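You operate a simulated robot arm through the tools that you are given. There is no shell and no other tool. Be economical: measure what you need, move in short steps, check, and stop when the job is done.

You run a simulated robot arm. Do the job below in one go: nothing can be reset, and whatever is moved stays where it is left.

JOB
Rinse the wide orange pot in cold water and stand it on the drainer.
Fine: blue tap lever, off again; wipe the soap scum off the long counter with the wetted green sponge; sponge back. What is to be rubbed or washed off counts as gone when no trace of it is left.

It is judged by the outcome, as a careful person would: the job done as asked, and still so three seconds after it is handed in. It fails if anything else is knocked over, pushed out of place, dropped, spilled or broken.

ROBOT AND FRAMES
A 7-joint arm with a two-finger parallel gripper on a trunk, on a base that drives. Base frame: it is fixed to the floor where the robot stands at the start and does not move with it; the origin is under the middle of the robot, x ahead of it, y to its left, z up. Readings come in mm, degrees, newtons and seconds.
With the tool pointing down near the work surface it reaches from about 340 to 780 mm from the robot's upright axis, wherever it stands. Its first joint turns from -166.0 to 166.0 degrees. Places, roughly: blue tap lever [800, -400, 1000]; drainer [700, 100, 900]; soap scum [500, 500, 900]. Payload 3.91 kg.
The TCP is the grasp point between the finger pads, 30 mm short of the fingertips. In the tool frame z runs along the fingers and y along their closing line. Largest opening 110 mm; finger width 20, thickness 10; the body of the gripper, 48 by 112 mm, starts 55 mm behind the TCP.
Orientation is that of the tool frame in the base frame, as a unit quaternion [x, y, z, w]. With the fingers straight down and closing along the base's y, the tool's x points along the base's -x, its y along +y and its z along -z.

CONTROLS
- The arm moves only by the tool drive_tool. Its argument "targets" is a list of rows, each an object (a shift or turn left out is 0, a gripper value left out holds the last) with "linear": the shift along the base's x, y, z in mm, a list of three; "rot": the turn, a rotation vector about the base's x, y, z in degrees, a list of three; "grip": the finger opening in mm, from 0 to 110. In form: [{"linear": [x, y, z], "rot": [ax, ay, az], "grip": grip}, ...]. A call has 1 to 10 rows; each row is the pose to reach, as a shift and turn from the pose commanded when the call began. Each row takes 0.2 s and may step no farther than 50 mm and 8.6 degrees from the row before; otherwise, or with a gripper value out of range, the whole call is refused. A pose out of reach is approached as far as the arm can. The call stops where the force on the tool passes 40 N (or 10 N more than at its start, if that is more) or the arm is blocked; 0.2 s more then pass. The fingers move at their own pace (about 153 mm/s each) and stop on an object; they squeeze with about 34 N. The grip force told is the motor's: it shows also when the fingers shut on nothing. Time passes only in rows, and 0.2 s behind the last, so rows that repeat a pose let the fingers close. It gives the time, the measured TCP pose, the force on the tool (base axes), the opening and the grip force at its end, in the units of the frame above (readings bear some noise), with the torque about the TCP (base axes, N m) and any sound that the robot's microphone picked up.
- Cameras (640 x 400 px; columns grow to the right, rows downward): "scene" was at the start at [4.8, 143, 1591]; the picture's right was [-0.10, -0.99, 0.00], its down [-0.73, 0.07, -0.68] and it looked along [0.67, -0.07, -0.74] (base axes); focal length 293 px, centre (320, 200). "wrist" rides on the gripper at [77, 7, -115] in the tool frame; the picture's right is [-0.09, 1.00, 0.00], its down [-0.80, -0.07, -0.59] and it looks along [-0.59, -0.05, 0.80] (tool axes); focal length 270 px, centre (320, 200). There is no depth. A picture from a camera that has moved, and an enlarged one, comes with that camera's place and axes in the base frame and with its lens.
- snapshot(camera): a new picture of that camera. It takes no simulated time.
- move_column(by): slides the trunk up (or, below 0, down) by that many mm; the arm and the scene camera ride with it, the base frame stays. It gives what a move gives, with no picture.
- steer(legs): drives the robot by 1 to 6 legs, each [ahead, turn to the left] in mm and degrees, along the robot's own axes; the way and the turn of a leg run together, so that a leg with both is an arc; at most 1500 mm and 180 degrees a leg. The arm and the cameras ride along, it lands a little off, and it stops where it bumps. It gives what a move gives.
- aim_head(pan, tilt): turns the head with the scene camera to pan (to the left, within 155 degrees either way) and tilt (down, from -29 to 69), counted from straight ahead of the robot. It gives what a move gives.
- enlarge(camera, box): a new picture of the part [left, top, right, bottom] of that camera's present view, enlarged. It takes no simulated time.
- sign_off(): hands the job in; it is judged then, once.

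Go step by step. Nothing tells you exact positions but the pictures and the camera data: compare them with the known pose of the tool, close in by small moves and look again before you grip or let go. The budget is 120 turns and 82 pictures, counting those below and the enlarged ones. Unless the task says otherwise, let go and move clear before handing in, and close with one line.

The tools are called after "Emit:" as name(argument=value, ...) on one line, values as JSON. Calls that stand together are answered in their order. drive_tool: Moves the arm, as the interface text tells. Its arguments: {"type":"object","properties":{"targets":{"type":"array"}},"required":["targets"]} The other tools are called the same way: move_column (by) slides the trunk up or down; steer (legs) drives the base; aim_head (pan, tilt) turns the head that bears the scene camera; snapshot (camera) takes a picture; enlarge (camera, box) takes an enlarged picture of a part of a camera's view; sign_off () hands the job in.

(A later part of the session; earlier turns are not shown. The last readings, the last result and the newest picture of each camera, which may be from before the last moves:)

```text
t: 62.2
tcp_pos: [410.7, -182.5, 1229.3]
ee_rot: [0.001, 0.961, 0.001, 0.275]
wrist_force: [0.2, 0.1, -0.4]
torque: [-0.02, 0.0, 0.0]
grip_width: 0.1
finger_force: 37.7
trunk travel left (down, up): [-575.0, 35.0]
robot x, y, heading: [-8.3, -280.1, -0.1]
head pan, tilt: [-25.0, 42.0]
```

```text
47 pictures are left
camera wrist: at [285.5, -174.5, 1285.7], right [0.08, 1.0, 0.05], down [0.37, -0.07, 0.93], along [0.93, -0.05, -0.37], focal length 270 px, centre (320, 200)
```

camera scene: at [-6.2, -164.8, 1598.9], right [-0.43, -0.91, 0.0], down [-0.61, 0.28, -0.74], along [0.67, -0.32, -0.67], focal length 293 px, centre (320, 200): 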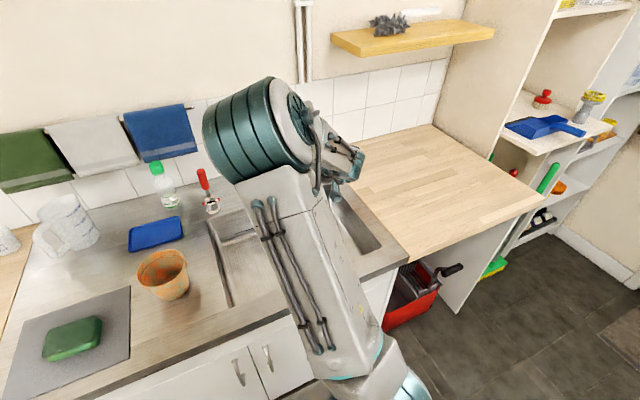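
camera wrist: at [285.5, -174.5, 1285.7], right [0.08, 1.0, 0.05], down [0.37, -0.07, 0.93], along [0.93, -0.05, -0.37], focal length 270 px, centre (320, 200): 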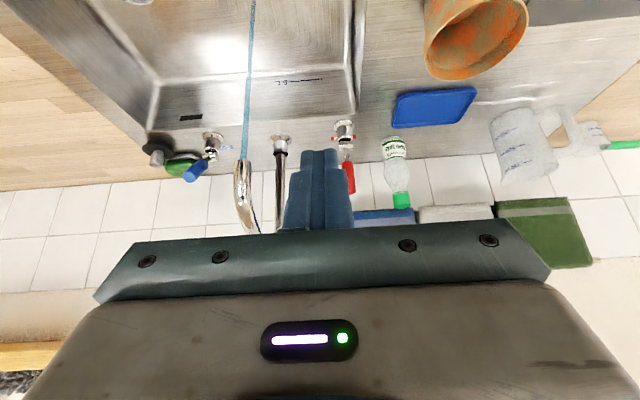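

Cold water is running: a blue stream falls from the spout, which I estimate at (595–620, -295, ~1096). Next comes the sponge at about (480, 215), so I'll bring the tool vertical and over it with the fingers closing along x.

Emit:
drive_tool(targets=[{"linear": [0, 10, 0], "rot": [0, 8, 0]}, {"linear": [0, 20, 0], "rot": [0, 16, 0]}, {"linear": [0, 30, 0], "rot": [0, 24, 0]}, {"linear": [0, 40, 0], "rot": [0, 32, 0]}])

Emit:
drive_tool(targets=[{"linear": [7, 35, 0], "rot": [0, 0, 8.5], "grip": 50}, {"linear": [14, 70, 0], "rot": [0, 0, 17], "grip": 100}, {"linear": [21, 105, 0], "rot": [0, 0, 25.5]}, {"linear": [28, 140, 0], "rot": [0, 0, 34]}, {"linear": [35, 175, 0], "rot": [0, 0, 42.5]}, {"linear": [42, 210, 0], "rot": [0, 0, 51]}, {"linear": [49, 245, 0], "rot": [0, 0, 59.5]}, {"linear": [56, 280, 0], "rot": [0, 0, 68]}, {"linear": [63, 315, 0], "rot": [0, 0, 76.5]}, {"linear": [69, 355, 0], "rot": [0, 0, 85]}])

Emit:
drive_tool(targets=[{"linear": [0, 0, -40], "rot": [0, 0, 5]}, {"linear": [0, 0, -80], "rot": [0, 0, 5]}, {"linear": [0, 0, -120], "rot": [0, 0, 5]}, {"linear": [0, 0, -160], "rot": [0, 0, 5]}])

Emit:
snapshot(camera="wrist")

Emit:
snapshot(camera="scene")

```text
t: 63.2
tcp_pos: [413.4, -142.6, 1231.0]
ee_rot: [0.002, 1.0, 0.0, -0.001]
wrist_force: [-0.8, 1.0, 0.0]
torque: [0.0, 0.02, 0.02]
grip_width: 0.2
finger_force: 37.4
trunk travel left (down, up): [-575.0, 35.0]
robot x, y, heading: [-8.9, -279.9, -0.4]
head pan, tilt: [-25.0, 42.0]
```

```text
t: 65.4
tcp_pos: [481.2, 216.3, 1227.0]
ee_rot: [-0.676, 0.737, -0.001, -0.002]
wrist_force: [-0.1, 1.3, -0.4]
torque: [-0.06, -0.03, 0.01]
grip_width: 99.9
finger_force: 0.1
trunk travel left (down, up): [-575.0, 35.0]
robot x, y, heading: [-9.4, -283.2, -0.1]
head pan, tilt: [-25.0, 42.0]
```

```text
t: 66.4
tcp_pos: [485.2, 212.6, 1068.0]
ee_rot: [-0.705, 0.709, -0.001, 0.0]
wrist_force: [-0.2, 0.7, 0.1]
torque: [-0.04, 0.04, 0.03]
grip_width: 100.1
finger_force: 0.1
trunk travel left (down, up): [-575.0, 35.0]
robot x, y, heading: [-6.7, -281.9, -0.3]
head pan, tilt: [-25.0, 42.0]
```

```text
46 pictures are left
camera wrist: at [477.8, 136.4, 1181.8], right [-1.0, 0.09, 0.0], down [0.07, 0.8, 0.59], along [0.05, 0.59, -0.81], focal length 270 px, centre (320, 200)
```

wrist: 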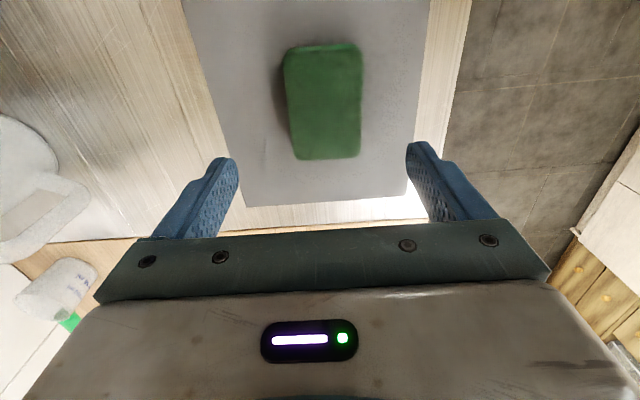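

```text
45 pictures are left
camera scene: at [-5.7, -164.1, 1598.9], right [-0.43, -0.9, 0.0], down [-0.61, 0.28, -0.74], along [0.67, -0.32, -0.67], focal length 293 px, centre (320, 200)
```

scene: 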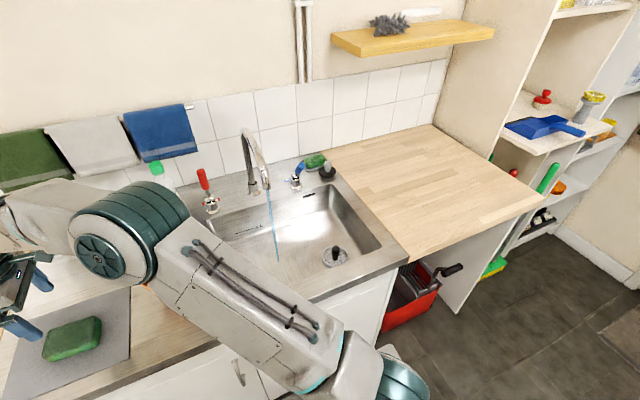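

The sink is now in clear view and the stream falls at about (580, -290). The sponge is centered at about (481, 209), so I'll go straight down and grip it.

Emit:
drive_tool(targets=[{"linear": [-4, -3, -40]}, {"linear": [-4, -3, -80]}, {"linear": [-4, -3, -105]}, {"linear": [-4, -3, -118]}, {"linear": [-4, -3, -118], "grip": 45}, {"linear": [-4, -3, -118], "grip": 45}, {"linear": [-4, -3, -118], "grip": 45}])

Emit:
snapshot(camera="wrist")

```text
t: 68.0
tcp_pos: [475.3, 208.6, 950.9]
ee_rot: [-0.706, 0.708, 0.0, -0.001]
wrist_force: [0.1, -0.4, 0.6]
torque: [0.04, -0.03, -0.03]
grip_width: 62.5
finger_force: 33.9
trunk travel left (down, up): [-575.0, 35.0]
robot x, y, heading: [-11.7, -279.0, -0.3]
head pan, tilt: [-25.0, 42.0]
```

```text
44 pictures are left
camera wrist: at [468.7, 132.0, 1065.5], right [-1.0, 0.09, 0.0], down [0.07, 0.8, 0.59], along [0.05, 0.59, -0.8], focal length 270 px, centre (320, 200)
```

wrist: 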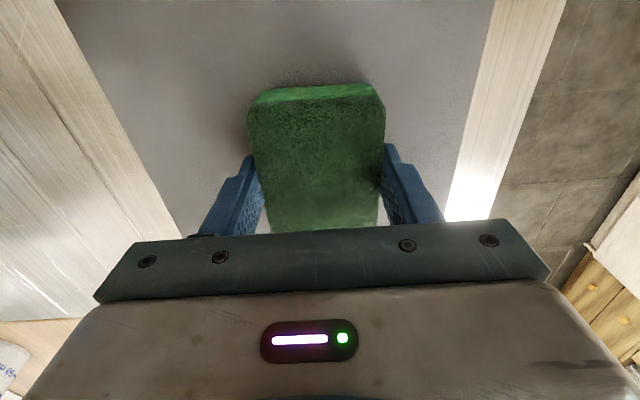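

The sponge is gripped, so I'll lift it and carry it to the stream. The tool will lean back so that only the front end of the sponge goes under the spout.

Emit:
drive_tool(targets=[{"linear": [0, 0, 45]}, {"linear": [0, 0, 90]}, {"linear": [0, 0, 135]}, {"linear": [0, 0, 180]}, {"linear": [0, 0, 225]}])

Emit:
drive_tool(targets=[{"linear": [-7, -48, 0], "rot": [0, 0, -8.5]}, {"linear": [-14, -96, 0], "rot": [0, 0, -17]}, {"linear": [-21, -144, 0], "rot": [0, 0, -25.5]}, {"linear": [-28, -192, 0], "rot": [0, 0, -34]}, {"linear": [-35, -240, 0], "rot": [0, 0, -42.5]}, {"linear": [-42, -288, 0], "rot": [0, 0, -51]}, {"linear": [-49, -336, 0], "rot": [0, 0, -59.5]}, {"linear": [-55, -384, 0], "rot": [0, 0, -68]}, {"linear": [-60, -432, 0], "rot": [0, 0, -76.5]}, {"linear": [-60, -480, 0], "rot": [0, 0, -85]}])

Emit:
drive_tool(targets=[{"linear": [0, -17, 0], "rot": [0, 0, -5]}])

Emit:
drive_tool(targets=[{"linear": [0, 0, -40], "rot": [0, -7.5, 0]}, {"linear": [0, 0, -80], "rot": [0, -15, 0]}, {"linear": [0, 0, -120], "rot": [0, -22.5, 0]}, {"linear": [5, 0, -160], "rot": [0, -30, 0]}, {"linear": [25, 0, -195], "rot": [0, -30, 0]}, {"linear": [50, 0, -195], "rot": [0, -30, 0]}])

Emit:
snapshot(camera="wrist")

Emit:
snapshot(camera="scene")

```text
t: 69.2
tcp_pos: [477.8, 207.8, 1175.3]
ee_rot: [-0.706, 0.708, 0.0, 0.0]
wrist_force: [0.3, -0.3, -0.9]
torque: [-0.01, -0.02, -0.01]
grip_width: 62.8
finger_force: 33.7
trunk travel left (down, up): [-575.0, 35.0]
robot x, y, heading: [-5.4, -280.5, -0.4]
head pan, tilt: [-25.0, 42.0]
```

```text
t: 71.4
tcp_pos: [416.8, -276.2, 1177.6]
ee_rot: [-0.042, 0.999, 0.0, -0.001]
wrist_force: [-0.4, -0.1, 0.0]
torque: [0.01, -0.01, -0.01]
grip_width: 62.7
finger_force: 34.2
trunk travel left (down, up): [-575.0, 35.0]
robot x, y, heading: [-6.7, -283.5, -0.4]
head pan, tilt: [-25.0, 42.0]
```

```text
t: 71.8
tcp_pos: [416.8, -289.6, 1177.6]
ee_rot: [0.003, 1.0, 0.0, -0.001]
wrist_force: [0.3, -0.3, -0.4]
torque: [0.02, 0.01, -0.05]
grip_width: 62.8
finger_force: 34.4
trunk travel left (down, up): [-575.0, 35.0]
robot x, y, heading: [-10.3, -280.5, -0.0]
head pan, tilt: [-25.0, 42.0]
```

```text
t: 73.2
tcp_pos: [467.1, -289.8, 980.6]
ee_rot: [0.003, 0.966, 0.0, 0.258]
wrist_force: [0.1, -0.7, -0.1]
torque: [0.02, 0.02, 0.0]
grip_width: 62.8
finger_force: 33.9
out of reach, approached as far as the arm can: row 4
trunk travel left (down, up): [-575.0, 35.0]
robot x, y, heading: [-8.1, -281.6, -0.1]
head pan, tilt: [-25.0, 42.0]
```

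```text
43 pictures are left
camera wrist: at [345.3, -281.1, 1042.4], right [0.08, 1.0, 0.05], down [0.4, -0.07, 0.91], along [0.91, -0.05, -0.4], focal length 270 px, centre (320, 200)
```

wrist: 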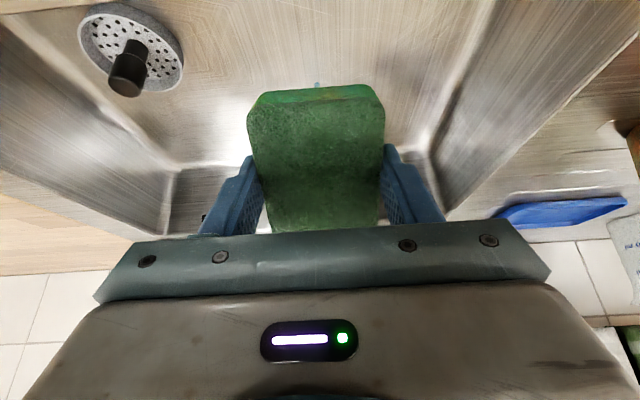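

```text
42 pictures are left
camera scene: at [-5.9, -165.0, 1598.9], right [-0.43, -0.9, 0.0], down [-0.61, 0.28, -0.74], along [0.67, -0.32, -0.67], focal length 293 px, centre (320, 200)
```

scene: 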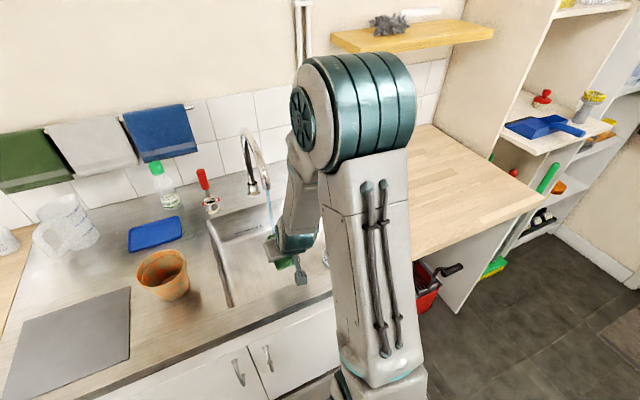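

The sponge is aligned just in front of the stream, so I'll advance it into the water and hold it there.

Emit:
drive_tool(targets=[{"linear": [30, -3, 0]}, {"linear": [55, -3, 0]}, {"linear": [75, -3, 0]}, {"linear": [80, -3, 0]}, {"linear": [75, -3, 0]}, {"linear": [70, -3, 0]}])

Emit:
snapshot(camera="scene")

Emit:
snapshot(camera="wrist")

```text
t: 74.6
tcp_pos: [538.6, -291.2, 982.1]
ee_rot: [0.001, 0.966, 0.001, 0.258]
wrist_force: [-0.5, 0.3, -0.6]
torque: [-0.01, -0.01, 0.02]
grip_width: 62.6
finger_force: 33.8
trunk travel left (down, up): [-575.0, 35.0]
robot x, y, heading: [-7.0, -282.1, 0.0]
head pan, tilt: [-25.0, 42.0]
```

```text
41 pictures are left
camera scene: at [-6.3, -164.9, 1598.9], right [-0.43, -0.9, 0.0], down [-0.61, 0.28, -0.74], along [0.67, -0.32, -0.67], focal length 293 px, centre (320, 200)
```

scene: 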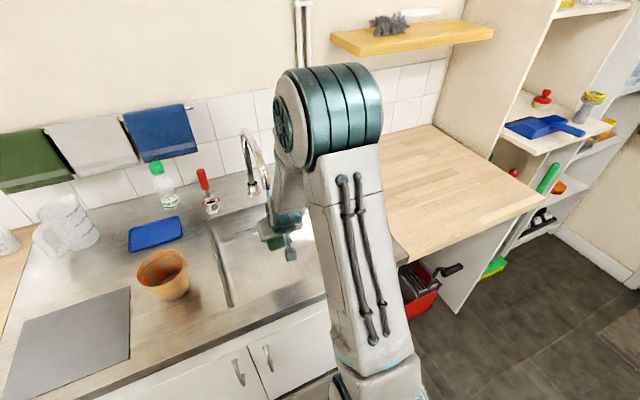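

```text
40 pictures are left
camera wrist: at [414.1, -283.6, 1043.1], right [0.08, 1.0, 0.05], down [0.4, -0.07, 0.91], along [0.91, -0.05, -0.4], focal length 270 px, centre (320, 200)
```

wrist: 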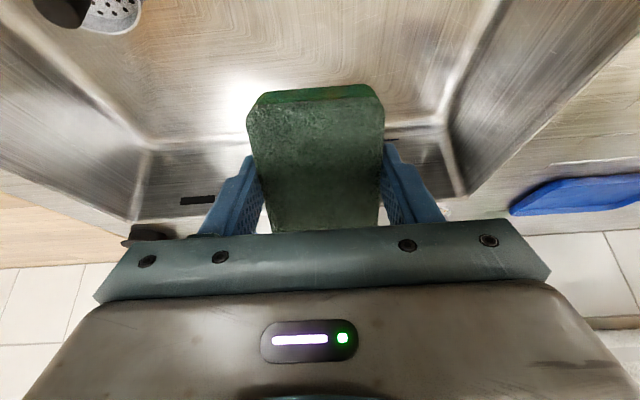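

The sponge has darkened, so it's wet. I'll hold it a moment longer, draw it back, let it drip over the basin, and return it to the mat for now.

Emit:
drive_tool(targets=[{"linear": [10, 0, 0]}, {"linear": [10, 0, 0]}, {"linear": [5, 0, 0]}, {"linear": [-30, 0, 0]}, {"linear": [-70, 0, 0]}, {"linear": [-70, 0, 0]}, {"linear": [-70, 0, 0]}, {"linear": [-70, 0, 0]}, {"linear": [-70, 0, 0]}, {"linear": [-70, 0, 0]}])

Emit:
drive_tool(targets=[{"linear": [-20, 0, 40], "rot": [0, 7.5, 0]}, {"linear": [-40, 0, 80], "rot": [0, 15, 0]}, {"linear": [-50, 0, 120], "rot": [0, 22.5, 0]}, {"linear": [-50, 0, 160], "rot": [0, 30, 0]}, {"linear": [-50, 0, 195], "rot": [0, 30, 0]}])

Emit:
drive_tool(targets=[{"linear": [7, 48, 0], "rot": [0, 0, 8.5]}, {"linear": [14, 96, 0], "rot": [0, 0, 17]}, {"linear": [21, 144, 0], "rot": [0, 0, 25.5]}, {"linear": [28, 192, 0], "rot": [0, 0, 34]}, {"linear": [35, 240, 0], "rot": [0, 0, 42.5]}, {"linear": [42, 288, 0], "rot": [0, 0, 51]}, {"linear": [49, 336, 0], "rot": [0, 0, 59.5]}, {"linear": [54, 384, 0], "rot": [0, 0, 68]}, {"linear": [58, 432, 0], "rot": [0, 0, 76.5]}, {"linear": [58, 480, 0], "rot": [0, 0, 85]}])

```text
t: 76.8
tcp_pos: [467.1, -291.2, 982.5]
ee_rot: [0.001, 0.966, 0.001, 0.258]
wrist_force: [-0.2, 0.1, 0.0]
torque: [-0.03, 0.02, -0.03]
grip_width: 62.8
finger_force: 34.0
trunk travel left (down, up): [-575.0, 35.0]
robot x, y, heading: [-9.0, -282.2, 0.0]
head pan, tilt: [-25.0, 42.0]
```

```text
t: 78.0
tcp_pos: [417.3, -292.9, 1177.8]
ee_rot: [0.002, 1.0, 0.0, -0.002]
wrist_force: [-0.5, 0.3, -0.2]
torque: [-0.02, -0.01, 0.0]
grip_width: 62.7
finger_force: 34.3
trunk travel left (down, up): [-575.0, 35.0]
robot x, y, heading: [-10.7, -281.6, -0.4]
head pan, tilt: [-25.0, 42.0]
```

```text
t: 80.2
tcp_pos: [477.2, 191.5, 1172.6]
ee_rot: [-0.675, 0.737, -0.001, -0.002]
wrist_force: [-0.4, 0.1, -0.1]
torque: [0.0, 0.01, -0.03]
grip_width: 62.9
finger_force: 33.4
trunk travel left (down, up): [-575.0, 35.0]
robot x, y, heading: [-6.7, -280.1, -0.1]
head pan, tilt: [-25.0, 42.0]
```

I'll lower it back to where it lay.

Emit:
drive_tool(targets=[{"linear": [0, 17, -40], "rot": [0, 0, 5]}, {"linear": [0, 17, -85], "rot": [0, 0, 5]}, {"linear": [0, 17, -130], "rot": [0, 0, 5]}, {"linear": [0, 17, -170], "rot": [0, 0, 5]}, {"linear": [0, 17, -205], "rot": [0, 0, 5]}, {"linear": [0, 17, -216], "rot": [0, 0, 5]}, {"linear": [0, 17, -220], "rot": [0, 0, 5]}, {"linear": [0, 17, -220], "rot": [0, 0, 5]}])

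```text
t: 82.0
tcp_pos: [474.8, 205.2, 953.0]
ee_rot: [-0.706, 0.708, 0.0, -0.001]
wrist_force: [0.0, 0.3, -0.3]
torque: [0.02, -0.01, 0.0]
grip_width: 62.9
finger_force: 34.3
trunk travel left (down, up): [-575.0, 35.0]
robot x, y, heading: [-11.2, -278.9, -0.1]
head pan, tilt: [-25.0, 42.0]
```

Emit:
drive_tool(targets=[{"linear": [0, 0, -2]}, {"linear": [0, 0, -3], "grip": 100}, {"linear": [0, 0, -3], "grip": 100}, {"linear": [0, 0, -3], "grip": 100}, {"linear": [0, 0, 40]}, {"linear": [0, 0, 85]}, {"linear": [0, 0, 130]}, {"linear": [0, 0, 175]}])

Emit:
snapshot(camera="wrist")

Emit:
snapshot(camera="scene")

```text
t: 83.8
tcp_pos: [475.3, 204.2, 1133.8]
ee_rot: [-0.706, 0.708, -0.001, -0.001]
wrist_force: [-0.4, 0.0, 0.0]
torque: [0.01, -0.01, 0.02]
grip_width: 100.2
finger_force: 0.1
trunk travel left (down, up): [-575.0, 35.0]
robot x, y, heading: [-9.1, -282.0, -0.4]
head pan, tilt: [-25.0, 42.0]
```

```text
39 pictures are left
camera wrist: at [468.0, 128.7, 1248.1], right [-1.0, 0.09, 0.0], down [0.07, 0.8, 0.59], along [0.05, 0.59, -0.8], focal length 270 px, centre (320, 200)
```

wrist: 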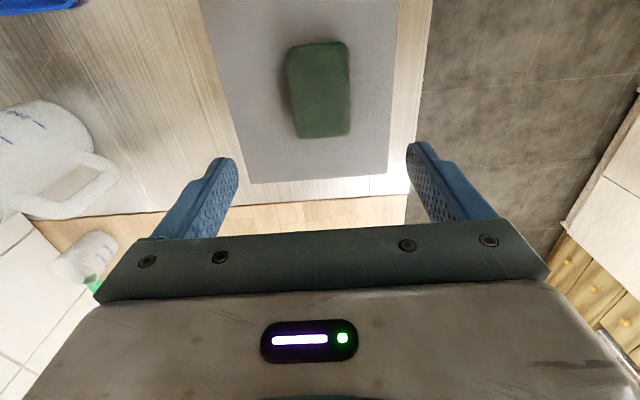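

```text
38 pictures are left
camera scene: at [-6.8, -165.0, 1598.8], right [-0.43, -0.9, 0.0], down [-0.61, 0.28, -0.74], along [0.67, -0.32, -0.67], focal length 293 px, centre (320, 200)
```

scene: 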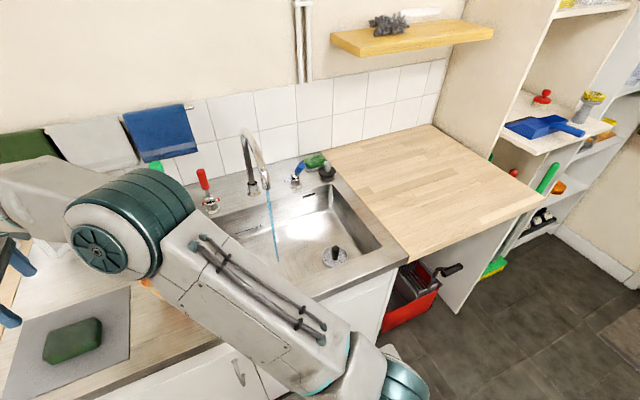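

The sponge is back on the mat, dark and wet, and the sink isn't filling. Next I'll go back to the pot on the drainer and regrip its near wall.

Emit:
drive_tool(targets=[{"linear": [3, -45, 10]}, {"linear": [6, -90, 10]}, {"linear": [9, -135, 10]}, {"linear": [12, -180, 10]}, {"linear": [12, -195, 0], "rot": [0, -5, 0], "grip": 60}, {"linear": [12, -195, -30], "rot": [0, -10, 0], "grip": 60}, {"linear": [12, -195, -70], "rot": [0, -10, 0], "grip": 60}, {"linear": [12, -195, -110], "rot": [0, -10, 0], "grip": 60}])

Emit:
snapshot(camera="wrist")

```text
t: 85.6
tcp_pos: [489.9, 11.5, 1023.8]
ee_rot: [-0.704, 0.705, -0.061, 0.062]
wrist_force: [-0.6, -0.8, -0.4]
torque: [-0.01, 0.02, 0.02]
grip_width: 59.9
finger_force: 0.0
trunk travel left (down, up): [-575.0, 35.0]
robot x, y, heading: [-9.9, -282.4, -0.4]
head pan, tilt: [-25.0, 42.0]
```

```text
37 pictures are left
camera wrist: at [463.5, -64.3, 1135.2], right [-0.98, 0.09, -0.17], down [-0.03, 0.8, 0.6], along [0.19, 0.59, -0.78], focal length 270 px, centre (320, 200)
```

wrist: 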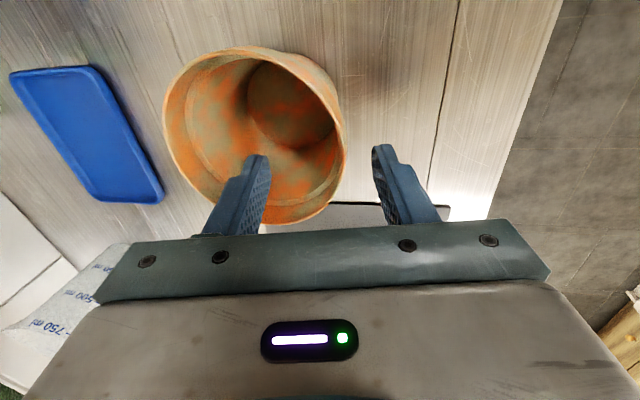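

The pot wall sits at x≈482, y≈5. I'll correct for that, lower and grip.

Emit:
drive_tool(targets=[{"linear": [-6, -6, -15]}, {"linear": [-6, -6, -37]}, {"linear": [-6, -6, -37], "grip": 0}, {"linear": [-6, -6, -37], "grip": 0}, {"linear": [-6, -6, -37], "grip": 0}, {"linear": [-6, -6, -37], "grip": 0}])

Emit:
drive_tool(targets=[{"linear": [0, 0, 40]}, {"linear": [0, 0, 85]}, {"linear": [0, 0, 125]}])

Emit:
drive_tool(targets=[{"linear": [-12, -48, 0]}, {"linear": [-24, -94, 0]}, {"linear": [-36, -140, 0]}, {"linear": [-48, -186, 0]}, {"linear": [-60, -232, 0]}, {"linear": [-60, -278, 0]}, {"linear": [-60, -298, 0]}])

Emit:
snapshot(camera="wrist")

Emit:
snapshot(camera="scene")

```text
t: 87.0
tcp_pos: [483.1, 3.9, 986.9]
ee_rot: [-0.703, 0.706, -0.062, 0.061]
wrist_force: [0.2, -0.7, -0.4]
torque: [0.01, 0.02, -0.03]
grip_width: 1.8
finger_force: 33.5
trunk travel left (down, up): [-575.0, 35.0]
robot x, y, heading: [-9.7, -284.7, -0.1]
head pan, tilt: [-25.0, 42.0]
```

```text
t: 87.8
tcp_pos: [482.1, 1.2, 1113.5]
ee_rot: [-0.703, 0.706, -0.062, 0.061]
wrist_force: [1.2, 0.3, -0.4]
torque: [0.0, 0.04, -0.01]
grip_width: 2.0
finger_force: 33.7
trunk travel left (down, up): [-575.0, 35.0]
robot x, y, heading: [-11.7, -280.6, -0.4]
head pan, tilt: [-25.0, 42.0]
```

```text
t: 89.4
tcp_pos: [421.3, -292.4, 1109.5]
ee_rot: [-0.704, 0.705, -0.062, 0.062]
wrist_force: [-0.5, 0.7, -0.6]
torque: [-0.01, 0.0, -0.01]
grip_width: 1.8
finger_force: 34.6
trunk travel left (down, up): [-575.0, 35.0]
robot x, y, heading: [-9.2, -279.9, -0.3]
head pan, tilt: [-25.0, 42.0]
```

```text
36 pictures are left
camera wrist: at [395.1, -369.9, 1220.3], right [-0.98, 0.09, -0.17], down [-0.03, 0.8, 0.6], along [0.19, 0.59, -0.78], focal length 270 px, centre (320, 200)
```

wrist: 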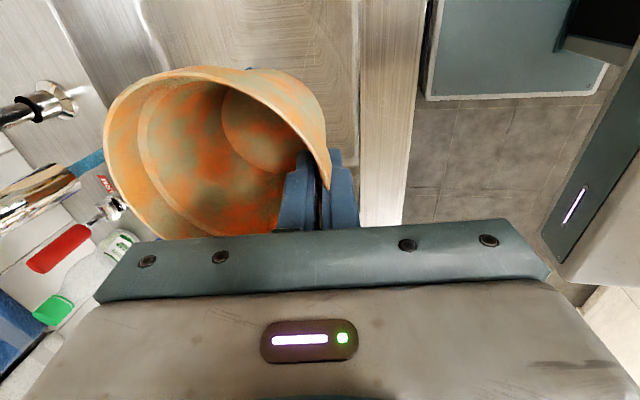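

```text
35 pictures are left
camera scene: at [-6.3, -164.9, 1598.9], right [-0.43, -0.9, 0.0], down [-0.61, 0.28, -0.74], along [0.67, -0.32, -0.67], focal length 293 px, centre (320, 200)
```

scene: 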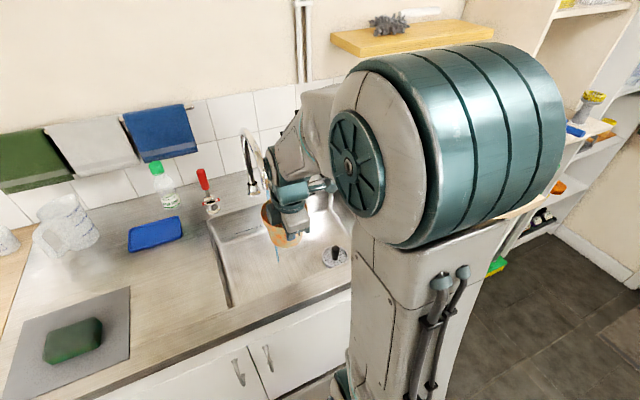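

The pot is held over the basin. I'll lower it below the spout, then push forward so the stream falls inside it.

Emit:
drive_tool(targets=[{"linear": [0, 0, -45]}, {"linear": [0, 0, -90]}, {"linear": [0, 0, -135]}, {"linear": [30, 0, -140]}, {"linear": [60, 0, -140]}, {"linear": [86, 0, -140]}, {"linear": [86, 0, -140]}, {"linear": [86, 0, -140]}])

Emit:
snapshot(camera="wrist")

```text
t: 91.2
tcp_pos: [509.5, -296.0, 972.5]
ee_rot: [-0.703, 0.705, -0.062, 0.062]
wrist_force: [0.0, 0.3, -0.3]
torque: [0.01, 0.03, -0.05]
grip_width: 2.0
finger_force: 33.7
trunk travel left (down, up): [-575.0, 35.0]
robot x, y, heading: [-6.8, -282.0, -0.3]
head pan, tilt: [-25.0, 42.0]
```

```text
34 pictures are left
camera wrist: at [481.8, -371.3, 1083.9], right [-0.98, 0.09, -0.17], down [-0.03, 0.8, 0.6], along [0.19, 0.59, -0.78], focal length 270 px, centre (320, 200)
```

wrist: 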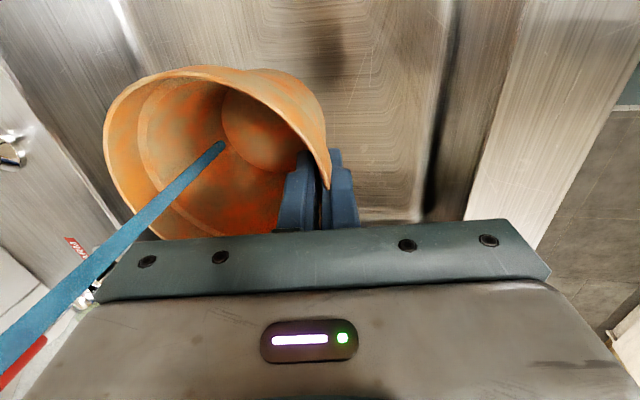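

The stream hits the inside and the gray film is already fading. I'll hold here, shifting slightly.

Emit:
drive_tool(targets=[{"linear": [8, 0, 0]}, {"linear": [16, 10, 0]}, {"linear": [8, 20, 0]}, {"linear": [0, 10, 0]}, {"linear": [8, -15, 0]}, {"linear": [16, -25, 0]}, {"linear": [0, -15, 0]}, {"linear": [-12, 0, 0]}, {"linear": [-12, 0, 0]}, {"linear": [0, 0, 0]}])

Emit:
snapshot(camera="wrist")

```text
t: 93.4
tcp_pos: [508.2, -292.5, 968.3]
ee_rot: [-0.703, 0.706, -0.062, 0.061]
wrist_force: [0.2, -0.5, 0.1]
torque: [-0.03, 0.04, -0.01]
grip_width: 2.1
finger_force: 34.2
trunk travel left (down, up): [-575.0, 35.0]
robot x, y, heading: [-14.1, -284.0, -0.5]
head pan, tilt: [-25.0, 42.0]
```

```text
33 pictures are left
camera wrist: at [481.5, -369.8, 1079.7], right [-0.98, 0.09, -0.17], down [-0.03, 0.8, 0.6], along [0.19, 0.59, -0.78], focal length 270 px, centre (320, 200)
```

wrist: 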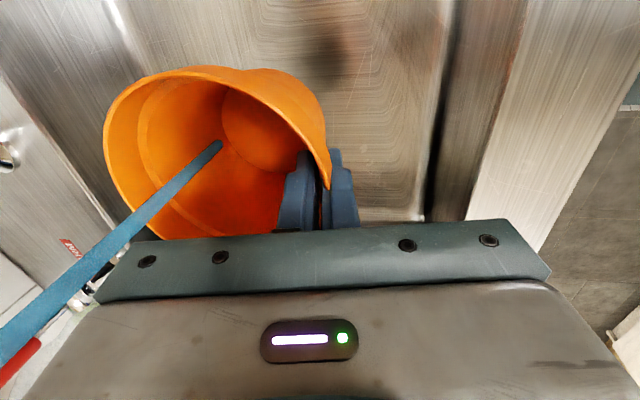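

The pot is almost fully bright orange. I'll rinse a couple more seconds and then check for traces and standing water.

Emit:
drive_tool(targets=[{"linear": [8, 8, 0]}, {"linear": [8, 16, 0]}, {"linear": [0, 8, 0]}, {"linear": [8, 0, 0]}, {"linear": [8, -15, 0]}, {"linear": [16, -10, 0]}, {"linear": [10, 0, 0]}, {"linear": [0, 0, 0]}, {"linear": [0, 0, 0]}, {"linear": [0, 0, 0]}])

Emit:
drive_tool(targets=[{"linear": [-40, 0, 0]}, {"linear": [-80, 0, 0]}, {"linear": [-85, 0, 30]}, {"linear": [-85, 0, 70]}, {"linear": [-85, 0, 70]}])

Emit:
enlarge(camera="wrist", box=[80, 50, 380, 238])

```text
t: 95.6
tcp_pos: [506.5, -293.6, 969.3]
ee_rot: [-0.703, 0.705, -0.062, 0.062]
wrist_force: [-0.1, 0.5, 0.3]
torque: [0.0, 0.05, -0.01]
grip_width: 2.0
finger_force: 33.9
trunk travel left (down, up): [-575.0, 35.0]
robot x, y, heading: [-5.9, -279.4, -0.7]
head pan, tilt: [-25.0, 42.0]
```

```text
t: 96.8
tcp_pos: [422.1, -292.8, 1038.8]
ee_rot: [-0.703, 0.706, -0.063, 0.062]
wrist_force: [-0.5, 0.1, 0.2]
torque: [-0.02, 0.05, 0.02]
grip_width: 2.0
finger_force: 33.9
trunk travel left (down, up): [-575.0, 35.0]
robot x, y, heading: [-10.3, -282.4, 0.0]
head pan, tilt: [-25.0, 42.0]
```

```text
2.13 times, centred on (230, 144) of wrist
camera zoom: at [394.2, -369.0, 1150.6], right [-0.98, 0.09, -0.17], down [-0.03, 0.8, 0.6], along [0.19, 0.59, -0.78], focal length 575 px, centre (512, 319)
```

zoom: 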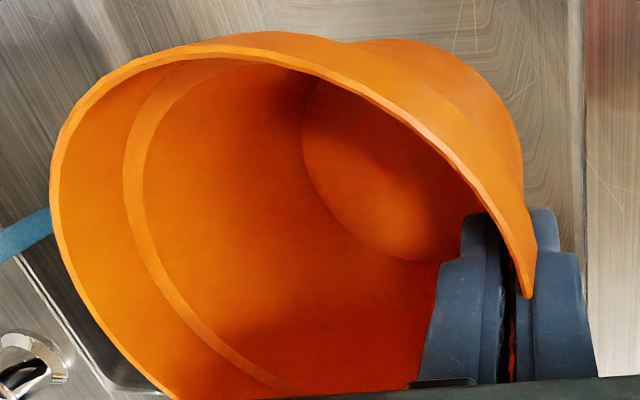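

It's clean with no standing water, so I'll carry it back to the drainer spot.

Emit:
drive_tool(targets=[{"linear": [0, 0, 40]}, {"linear": [0, 0, 80]}, {"linear": [10, 45, 80]}, {"linear": [20, 90, 80]}, {"linear": [30, 135, 80]}, {"linear": [40, 180, 80]}, {"linear": [50, 225, 80]}, {"linear": [61, 270, 80]}, {"linear": [61, 297, 60]}, {"linear": [61, 297, 20]}])

Emit:
drive_tool(targets=[{"linear": [0, 0, -40]}, {"linear": [0, 0, -60]}, {"linear": [0, 0, -68]}])

Emit:
snapshot(camera="wrist")

```text
t: 99.0
tcp_pos: [481.4, 3.6, 1058.1]
ee_rot: [-0.703, 0.705, -0.063, 0.061]
wrist_force: [-0.2, 0.7, -0.2]
torque: [0.0, 0.06, 0.02]
grip_width: 2.1
finger_force: 34.4
trunk travel left (down, up): [-575.0, 35.0]
robot x, y, heading: [-7.3, -282.6, -0.3]
head pan, tilt: [-25.0, 42.0]
```

```text
t: 99.8
tcp_pos: [482.4, 3.3, 992.3]
ee_rot: [-0.704, 0.705, -0.062, 0.062]
wrist_force: [0.1, 0.5, -1.0]
torque: [-0.01, -0.01, 0.0]
grip_width: 1.9
finger_force: 34.0
trunk travel left (down, up): [-575.0, 35.0]
robot x, y, heading: [-8.2, -281.1, -0.4]
head pan, tilt: [-25.0, 42.0]
```

```text
31 pictures are left
camera wrist: at [456.0, -72.8, 1103.1], right [-0.98, 0.09, -0.17], down [-0.03, 0.8, 0.6], along [0.19, 0.59, -0.78], focal length 270 px, centre (320, 200)
```

wrist: 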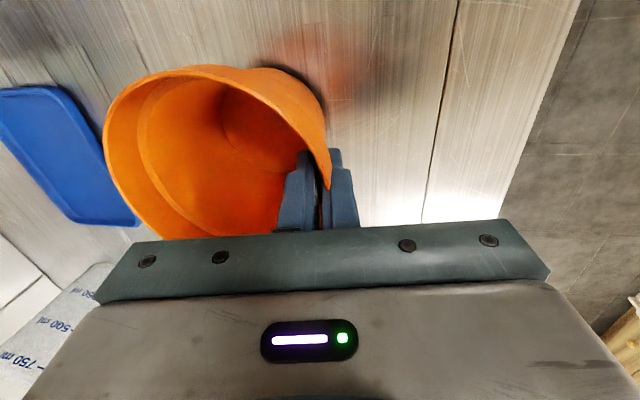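

Emit:
drive_tool(targets=[{"linear": [0, 0, -2]}, {"linear": [0, 0, -4]}, {"linear": [0, 0, -5]}, {"linear": [0, 0, -5], "grip": 50}, {"linear": [0, 0, -5], "grip": 50}, {"linear": [0, 0, -5], "grip": 50}, {"linear": [-1, 0, 40], "grip": 50}, {"linear": [-1, 0, 85], "grip": 50}, {"linear": [-1, 0, 130], "grip": 50}, {"linear": [-1, 0, 175], "grip": 50}])

Emit:
snapshot(camera="wrist")

```text
t: 102.0
tcp_pos: [479.3, 5.4, 1168.9]
ee_rot: [-0.703, 0.706, -0.062, 0.062]
wrist_force: [0.2, -0.7, -0.7]
torque: [-0.01, 0.0, 0.01]
grip_width: 50.2
finger_force: 0.1
trunk travel left (down, up): [-575.0, 35.0]
robot x, y, heading: [-9.2, -279.6, -0.2]
head pan, tilt: [-25.0, 42.0]
```

```text
30 pictures are left
camera wrist: at [452.7, -71.7, 1279.9], right [-0.98, 0.09, -0.17], down [-0.03, 0.8, 0.6], along [0.19, 0.59, -0.78], focal length 270 px, centre (320, 200)
```

wrist: 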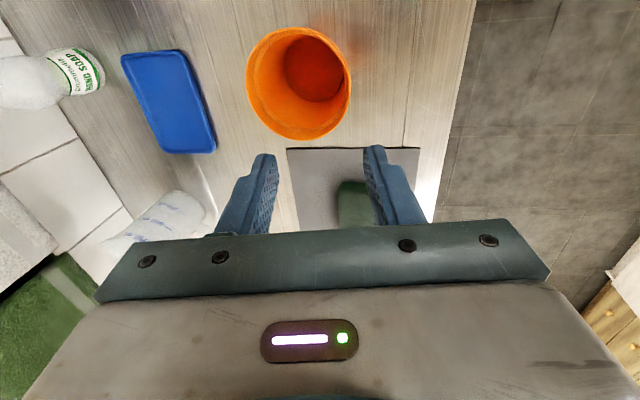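

The pot stands clean on the drainer. Next I'll return to the blue lever to shut the tap, moving to y≈-442 before going forward so I clear the spout.

Emit:
drive_tool(targets=[{"linear": [0, 0, 35], "rot": [0, 5, 0], "grip": 20}, {"linear": [0, 0, 65], "rot": [0, 10, 0], "grip": 0}])

Emit:
drive_tool(targets=[{"linear": [-10, -42, 0], "rot": [0, 0, -8.5]}, {"linear": [-20, -84, 0], "rot": [0, 0, -17]}, {"linear": [-30, -126, 0], "rot": [0, 0, -25.5]}, {"linear": [-40, -168, 0], "rot": [0, 0, -34]}, {"linear": [-50, -210, 0], "rot": [0, 0, -42.5]}, {"linear": [-60, -252, 0], "rot": [0, 0, -51]}, {"linear": [-70, -294, 0], "rot": [0, 0, -59.5]}, {"linear": [-80, -336, 0], "rot": [0, 0, -68]}, {"linear": [-90, -378, 0], "rot": [0, 0, -76.5]}, {"linear": [-95, -420, 0], "rot": [0, 0, -85]}])

Emit:
drive_tool(targets=[{"linear": [0, -28, 0], "rot": [0, 0, -5]}])

Emit:
drive_tool(targets=[{"linear": [20, 0, -10], "rot": [0, -7.5, 0]}, {"linear": [40, 0, -20], "rot": [0, -15, 0]}, {"linear": [65, 0, -30], "rot": [0, -22.5, 0]}, {"linear": [90, 0, -45], "rot": [0, -30, 0]}, {"linear": [120, 0, -60], "rot": [0, -37.5, 0]}, {"linear": [150, 0, -75], "rot": [0, -45, 0]}, {"linear": [185, 0, -90], "rot": [0, -52.5, 0]}, {"linear": [220, 0, -105], "rot": [0, -60, 0]}, {"linear": [235, 0, -110], "rot": [0, -60, 0]}])

Emit:
snapshot(camera="wrist")

```text
t: 102.6
tcp_pos: [479.6, 4.5, 1230.8]
ee_rot: [-0.706, 0.708, 0.0, -0.001]
wrist_force: [-0.3, 0.4, -0.1]
torque: [0.01, -0.01, 0.0]
grip_width: 0.0
finger_force: 34.1
trunk travel left (down, up): [-575.0, 35.0]
robot x, y, heading: [-5.7, -280.8, -0.3]
head pan, tilt: [-25.0, 42.0]
```

```text
t: 104.8
tcp_pos: [383.6, -415.0, 1232.3]
ee_rot: [-0.041, 0.999, -0.001, -0.001]
wrist_force: [0.3, 0.6, 0.4]
torque: [0.05, -0.02, -0.01]
grip_width: 0.0
finger_force: 34.2
trunk travel left (down, up): [-575.0, 35.0]
robot x, y, heading: [-7.2, -281.6, -0.3]
head pan, tilt: [-25.0, 42.0]
```

```text
t: 105.2
tcp_pos: [385.6, -445.1, 1230.9]
ee_rot: [0.003, 1.0, 0.0, 0.0]
wrist_force: [0.1, 0.4, 0.4]
torque: [0.0, 0.02, 0.0]
grip_width: 0.0
finger_force: 34.0
trunk travel left (down, up): [-575.0, 35.0]
robot x, y, heading: [-8.2, -284.8, -0.2]
head pan, tilt: [-25.0, 42.0]
```

```text
t: 107.2
tcp_pos: [622.2, -442.6, 1121.7]
ee_rot: [0.002, 0.866, 0.001, 0.5]
wrist_force: [-0.4, -0.1, -0.7]
torque: [0.0, -0.01, 0.01]
grip_width: 0.0
finger_force: 34.1
trunk travel left (down, up): [-575.0, 35.0]
robot x, y, heading: [-9.5, -281.3, -0.4]
head pan, tilt: [-25.0, 42.0]
```

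```text
29 pictures are left
camera wrist: at [485.3, -435.3, 1112.1], right [0.05, 1.0, 0.08], down [-0.11, -0.07, 0.99], along [0.99, -0.06, 0.11], focal length 270 px, centre (320, 200)
```

wrist: 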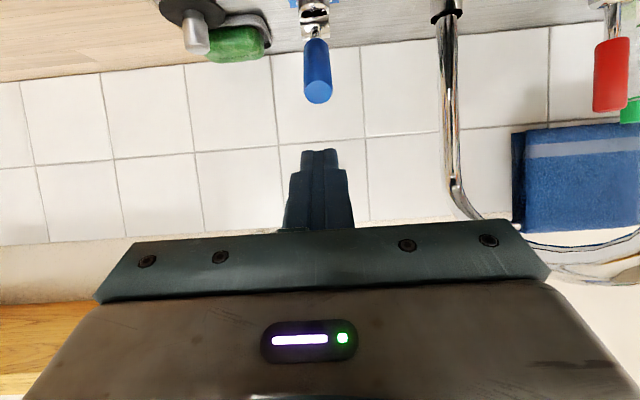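

The lever leans about 45° towards me, with its tip near (715, -444, 1050). I'll open, straddle it along its axis, and stop for a look.

Emit:
drive_tool(targets=[{"linear": [20, -2, -18], "grip": 60}, {"linear": [40, -2, -35], "grip": 60}, {"linear": [75, -2, -62], "grip": 60}, {"linear": [108, -2, -90], "grip": 60}])

Emit:
snapshot(camera="wrist")

```text
t: 108.2
tcp_pos: [735.0, -445.0, 1032.3]
ee_rot: [0.001, 0.866, 0.001, 0.499]
wrist_force: [0.2, -0.1, 0.2]
torque: [0.0, -0.02, 0.02]
grip_width: 60.4
finger_force: 0.1
trunk travel left (down, up): [-575.0, 35.0]
robot x, y, heading: [-6.0, -281.7, -0.2]
head pan, tilt: [-25.0, 42.0]
```

```text
28 pictures are left
camera wrist: at [597.3, -437.9, 1023.5], right [0.05, 1.0, 0.08], down [-0.11, -0.07, 0.99], along [0.99, -0.05, 0.11], focal length 270 px, centre (320, 200)
```

wrist: 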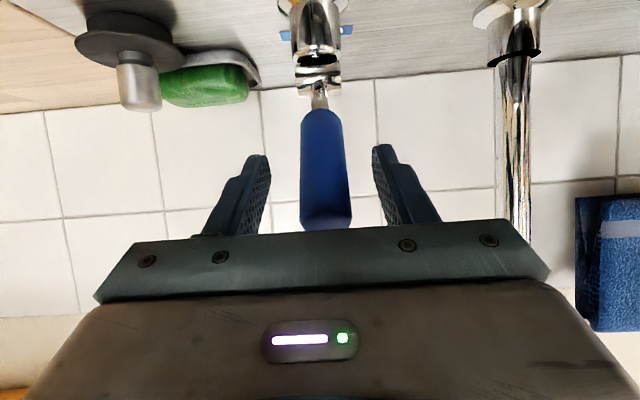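

The handle is between the fingers. I'll close and follow the arc back to upright.

Emit:
drive_tool(targets=[{"linear": [0, 0, 0], "grip": 0}, {"linear": [0, 0, 0], "grip": 0}, {"linear": [0, 0, 0], "grip": 0}])

Emit:
drive_tool(targets=[{"linear": [8, 0, 7]}, {"linear": [14, 0, 11]}, {"linear": [20, 0, 14]}, {"linear": [26, 0, 17]}, {"linear": [32, 0, 18]}, {"linear": [38, 0, 20]}, {"linear": [44, 0, 21]}, {"linear": [49, 0, 21]}])

Emit:
snapshot(camera="wrist")

```text
t: 109.0
tcp_pos: [734.6, -442.2, 1033.9]
ee_rot: [0.0, 0.866, 0.001, 0.501]
wrist_force: [-1.1, 10.6, 3.4]
torque: [-1.21, -0.13, -0.66]
grip_width: 24.9
finger_force: 44.7
trunk travel left (down, up): [-575.0, 35.0]
robot x, y, heading: [-8.0, -278.0, -0.2]
head pan, tilt: [-25.0, 42.0]
```

```text
t: 110.8
tcp_pos: [777.8, -443.4, 1056.3]
ee_rot: [0.001, 0.865, 0.0, 0.501]
wrist_force: [-12.9, 20.3, 4.4]
torque: [-0.58, 1.12, -0.44]
grip_width: 24.7
finger_force: 44.7
trunk travel left (down, up): [-575.0, 35.0]
robot x, y, heading: [-4.3, -281.4, -0.2]
head pan, tilt: [-25.0, 42.0]
```

```text
27 pictures are left
camera wrist: at [641.3, -435.9, 1046.1], right [0.04, 1.0, 0.08], down [-0.12, -0.07, 0.99], along [0.99, -0.05, 0.11], focal length 270 px, centre (320, 200)
```

wrist: 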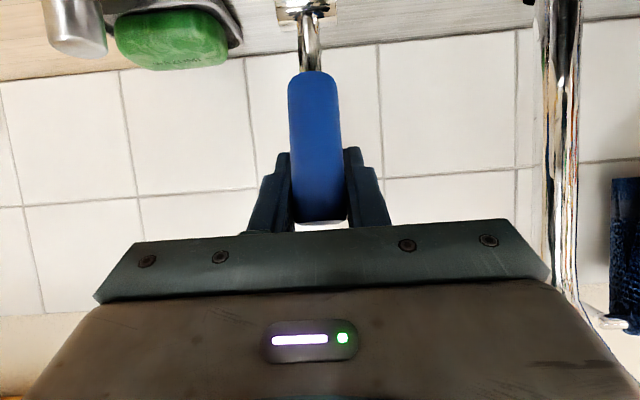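

It's nearly upright, so I'll push a little further.

Emit:
drive_tool(targets=[{"linear": [4, 0, 0]}, {"linear": [8, 0, 0]}, {"linear": [12, 0, 0]}, {"linear": [16, 0, 0]}])

Emit:
snapshot(camera="wrist")

```text
t: 111.8
tcp_pos: [792.9, -443.3, 1057.4]
ee_rot: [0.001, 0.865, 0.0, 0.502]
wrist_force: [-11.5, 18.4, 20.6]
torque: [-0.49, 1.17, -0.36]
grip_width: 24.7
finger_force: 44.5
trunk travel left (down, up): [-575.0, 35.0]
robot x, y, heading: [-10.8, -283.3, -0.0]
head pan, tilt: [-25.0, 42.0]
```

```text
26 pictures are left
camera wrist: at [655.4, -435.8, 1046.8], right [0.04, 1.0, 0.08], down [-0.12, -0.07, 0.99], along [0.99, -0.05, 0.12], focal length 270 px, centre (320, 200)
```

wrist: 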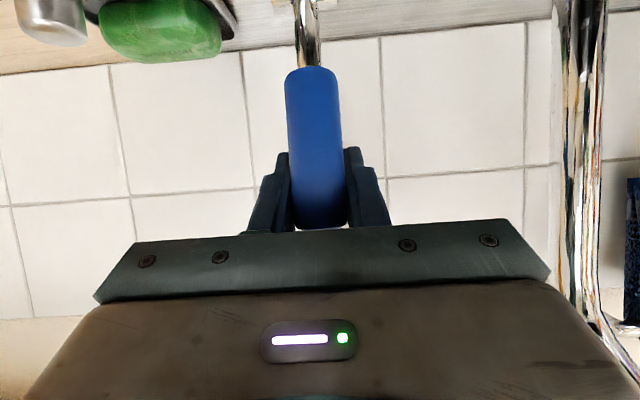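

It looks upright. I'll release, back off, and check the stream and lever.

Emit:
drive_tool(targets=[{"linear": [0, 0, 0], "grip": 60}, {"linear": [0, 0, 0], "grip": 60}, {"linear": [-35, 0, 20]}, {"linear": [-75, 0, 40]}, {"linear": [-115, 0, 60]}, {"linear": [-160, 0, 70]}, {"linear": [-205, 0, 75]}, {"linear": [-250, 0, 80]}])

Emit:
drive_tool(targets=[{"linear": [-40, 0, 10], "rot": [0, 7, 0]}, {"linear": [-80, 0, 20], "rot": [0, 14, 0]}, {"linear": [-110, 0, 35], "rot": [0, 21, 0]}, {"linear": [-130, 30, 50], "rot": [0, 28, 0]}, {"linear": [-130, 75, 60], "rot": [0, 28, 0]}, {"linear": [-130, 120, 80], "rot": [0, 28, 0]}, {"linear": [-130, 165, 90], "rot": [0, 28, 0]}, {"linear": [-130, 210, 90], "rot": [0, 28, 0]}, {"linear": [-130, 255, 90], "rot": [0, 28, 0], "grip": 0}])

Emit:
snapshot(camera="wrist")

```text
t: 113.6
tcp_pos: [543.8, -445.9, 1132.7]
ee_rot: [0.001, 0.866, 0.002, 0.501]
wrist_force: [0.5, 0.3, 0.7]
torque: [0.0, 0.0, 0.02]
grip_width: 60.1
finger_force: 0.1
trunk travel left (down, up): [-575.0, 35.0]
robot x, y, heading: [-12.4, -274.8, -0.2]
head pan, tilt: [-25.0, 42.0]
```

```text
t: 115.6
tcp_pos: [416.0, -190.2, 1226.8]
ee_rot: [0.001, 0.962, 0.0, 0.274]
wrist_force: [0.8, 0.8, 0.0]
torque: [-0.05, 0.04, -0.02]
grip_width: 0.1
finger_force: 34.2
trunk travel left (down, up): [-575.0, 35.0]
robot x, y, heading: [-11.1, -283.1, -0.5]
head pan, tilt: [-25.0, 42.0]
```

```text
25 pictures are left
camera wrist: at [290.0, -182.8, 1282.2], right [0.08, 1.0, 0.05], down [0.37, -0.07, 0.93], along [0.93, -0.05, -0.37], focal length 270 px, centre (320, 200)
```

wrist: 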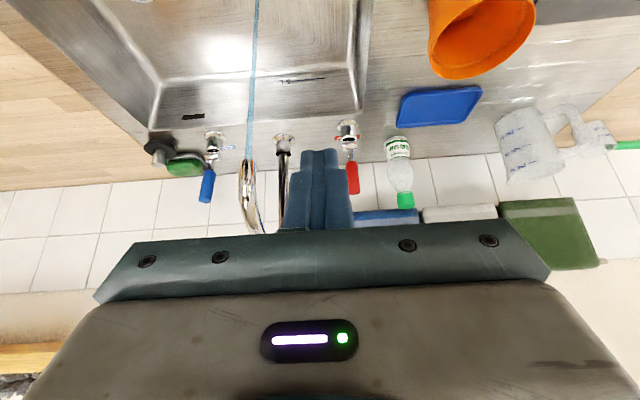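

A thin stream still runs. I'll enlarge to compare the blue lever with the red one.

Emit:
enlarge(camera="wrist", box=[140, 100, 396, 260])

```text
2.50 times, centred on (268, 180) of wrist
camera zoom: at [290.0, -182.8, 1282.2], right [0.08, 1.0, 0.05], down [0.37, -0.07, 0.93], along [0.93, -0.05, -0.37], focal length 676 px, centre (450, 250)
```

zoom: 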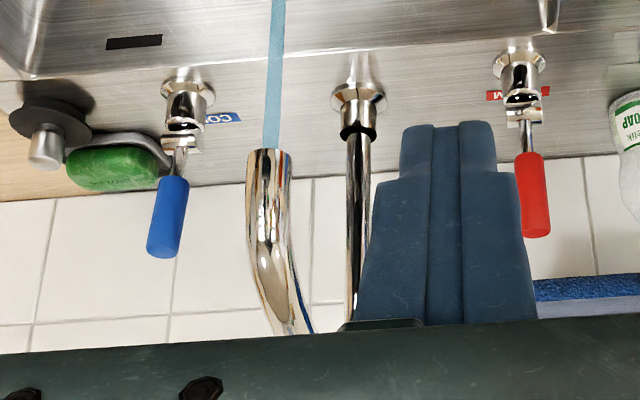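

The blue lever seems still a few degrees open. I'll go back with closed fingers and push it home from the front.

Emit:
drive_tool(targets=[{"linear": [0, -45, 0]}, {"linear": [0, -90, 0]}, {"linear": [0, -135, 0]}, {"linear": [0, -180, -10]}, {"linear": [0, -225, -20]}, {"linear": [0, -252, -30], "rot": [0, -7, 0]}, {"linear": [30, -252, -40], "rot": [0, -14, 0]}, {"linear": [60, -252, -50], "rot": [0, -21, 0]}, {"linear": [100, -252, -60], "rot": [0, -28, 0]}, {"linear": [145, -252, -75], "rot": [0, -28, 0]}])

Emit:
drive_tool(targets=[{"linear": [45, 0, -20]}, {"linear": [85, 0, -40]}, {"linear": [125, 0, -65]}, {"linear": [150, 0, -80]}])

Emit:
snapshot(camera="wrist")

```text
t: 117.8
tcp_pos: [563.9, -441.0, 1147.2]
ee_rot: [0.0, 0.867, 0.001, 0.499]
wrist_force: [0.9, 1.0, -0.3]
torque: [-0.02, 0.0, 0.0]
grip_width: 0.0
finger_force: 33.9
trunk travel left (down, up): [-575.0, 35.0]
robot x, y, heading: [-7.4, -281.9, 0.1]
head pan, tilt: [-25.0, 42.0]
```

```text
t: 118.8
tcp_pos: [709.7, -442.7, 1067.3]
ee_rot: [0.0, 0.866, 0.002, 0.5]
wrist_force: [-0.4, 0.9, -1.1]
torque: [0.01, 0.01, 0.0]
grip_width: 0.3
finger_force: 33.7
trunk travel left (down, up): [-575.0, 35.0]
robot x, y, heading: [-6.0, -285.1, 0.0]
head pan, tilt: [-25.0, 42.0]
```

```text
23 pictures are left
camera wrist: at [572.3, -435.3, 1058.2], right [0.05, 1.0, 0.08], down [-0.11, -0.07, 0.99], along [0.99, -0.05, 0.11], focal length 270 px, centre (320, 200)
```

wrist: 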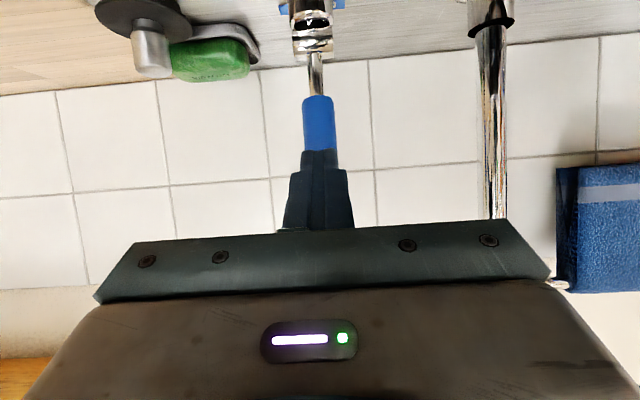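

The fingertips are in front of the handle, so I'll push forward in small steps and watch the force.

Emit:
drive_tool(targets=[{"linear": [8, 0, 0]}, {"linear": [16, 0, 0]}, {"linear": [22, 0, 0]}, {"linear": [28, 0, 0]}, {"linear": [33, 0, 0]}, {"linear": [38, 0, 0]}, {"linear": [42, 0, 0]}])

```text
t: 120.4
tcp_pos: [747.1, -443.3, 1068.8]
ee_rot: [0.001, 0.867, 0.001, 0.498]
wrist_force: [-26.6, -0.2, -4.3]
torque: [-0.33, 0.27, 0.02]
grip_width: 0.1
finger_force: 33.8
trunk travel left (down, up): [-575.0, 35.0]
robot x, y, heading: [-8.5, -279.2, -0.6]
head pan, tilt: [-25.0, 42.0]
```

Emit:
drive_tool(targets=[{"linear": [3, 0, 0]}, {"linear": [6, 0, 0]}, {"linear": [9, 0, 0]}, {"linear": [12, 0, 0]}, {"linear": [15, 0, 0]}])

Emit:
drive_tool(targets=[{"linear": [-40, 0, 15]}, {"linear": [-85, 0, 30]}, {"linear": [-130, 0, 50]}, {"linear": [-175, 0, 65]}, {"linear": [-220, 0, 75]}])

Emit:
snapshot(camera="wrist")

```text
t: 120.8
tcp_pos: [746.2, -444.0, 1067.9]
ee_rot: [0.001, 0.867, 0.001, 0.498]
wrist_force: [-25.2, 0.9, 7.9]
torque: [0.03, -0.08, 0.05]
grip_width: 0.1
finger_force: 34.3
trunk travel left (down, up): [-575.0, 35.0]
robot x, y, heading: [-9.9, -280.1, -0.5]
head pan, tilt: [-25.0, 42.0]
stopped in row 1: the force on the tool passed its limit (the readings are from after the stop); the commanded pose is now the measured one
```

```text
t: 122.0
tcp_pos: [529.1, -438.1, 1138.6]
ee_rot: [0.001, 0.868, 0.002, 0.497]
wrist_force: [-1.3, 0.2, 0.5]
torque: [0.0, -0.03, -0.01]
grip_width: 0.0
finger_force: 34.1
trunk travel left (down, up): [-575.0, 35.0]
robot x, y, heading: [-10.6, -279.6, -0.5]
head pan, tilt: [-25.0, 42.0]
```

```text
22 pictures are left
camera wrist: at [391.6, -431.5, 1130.4], right [0.05, 1.0, 0.08], down [-0.11, -0.07, 0.99], along [0.99, -0.05, 0.1], focal length 270 px, centre (320, 200)
```

wrist: 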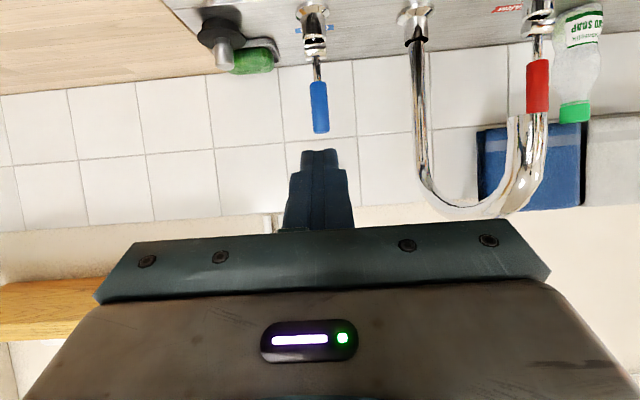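

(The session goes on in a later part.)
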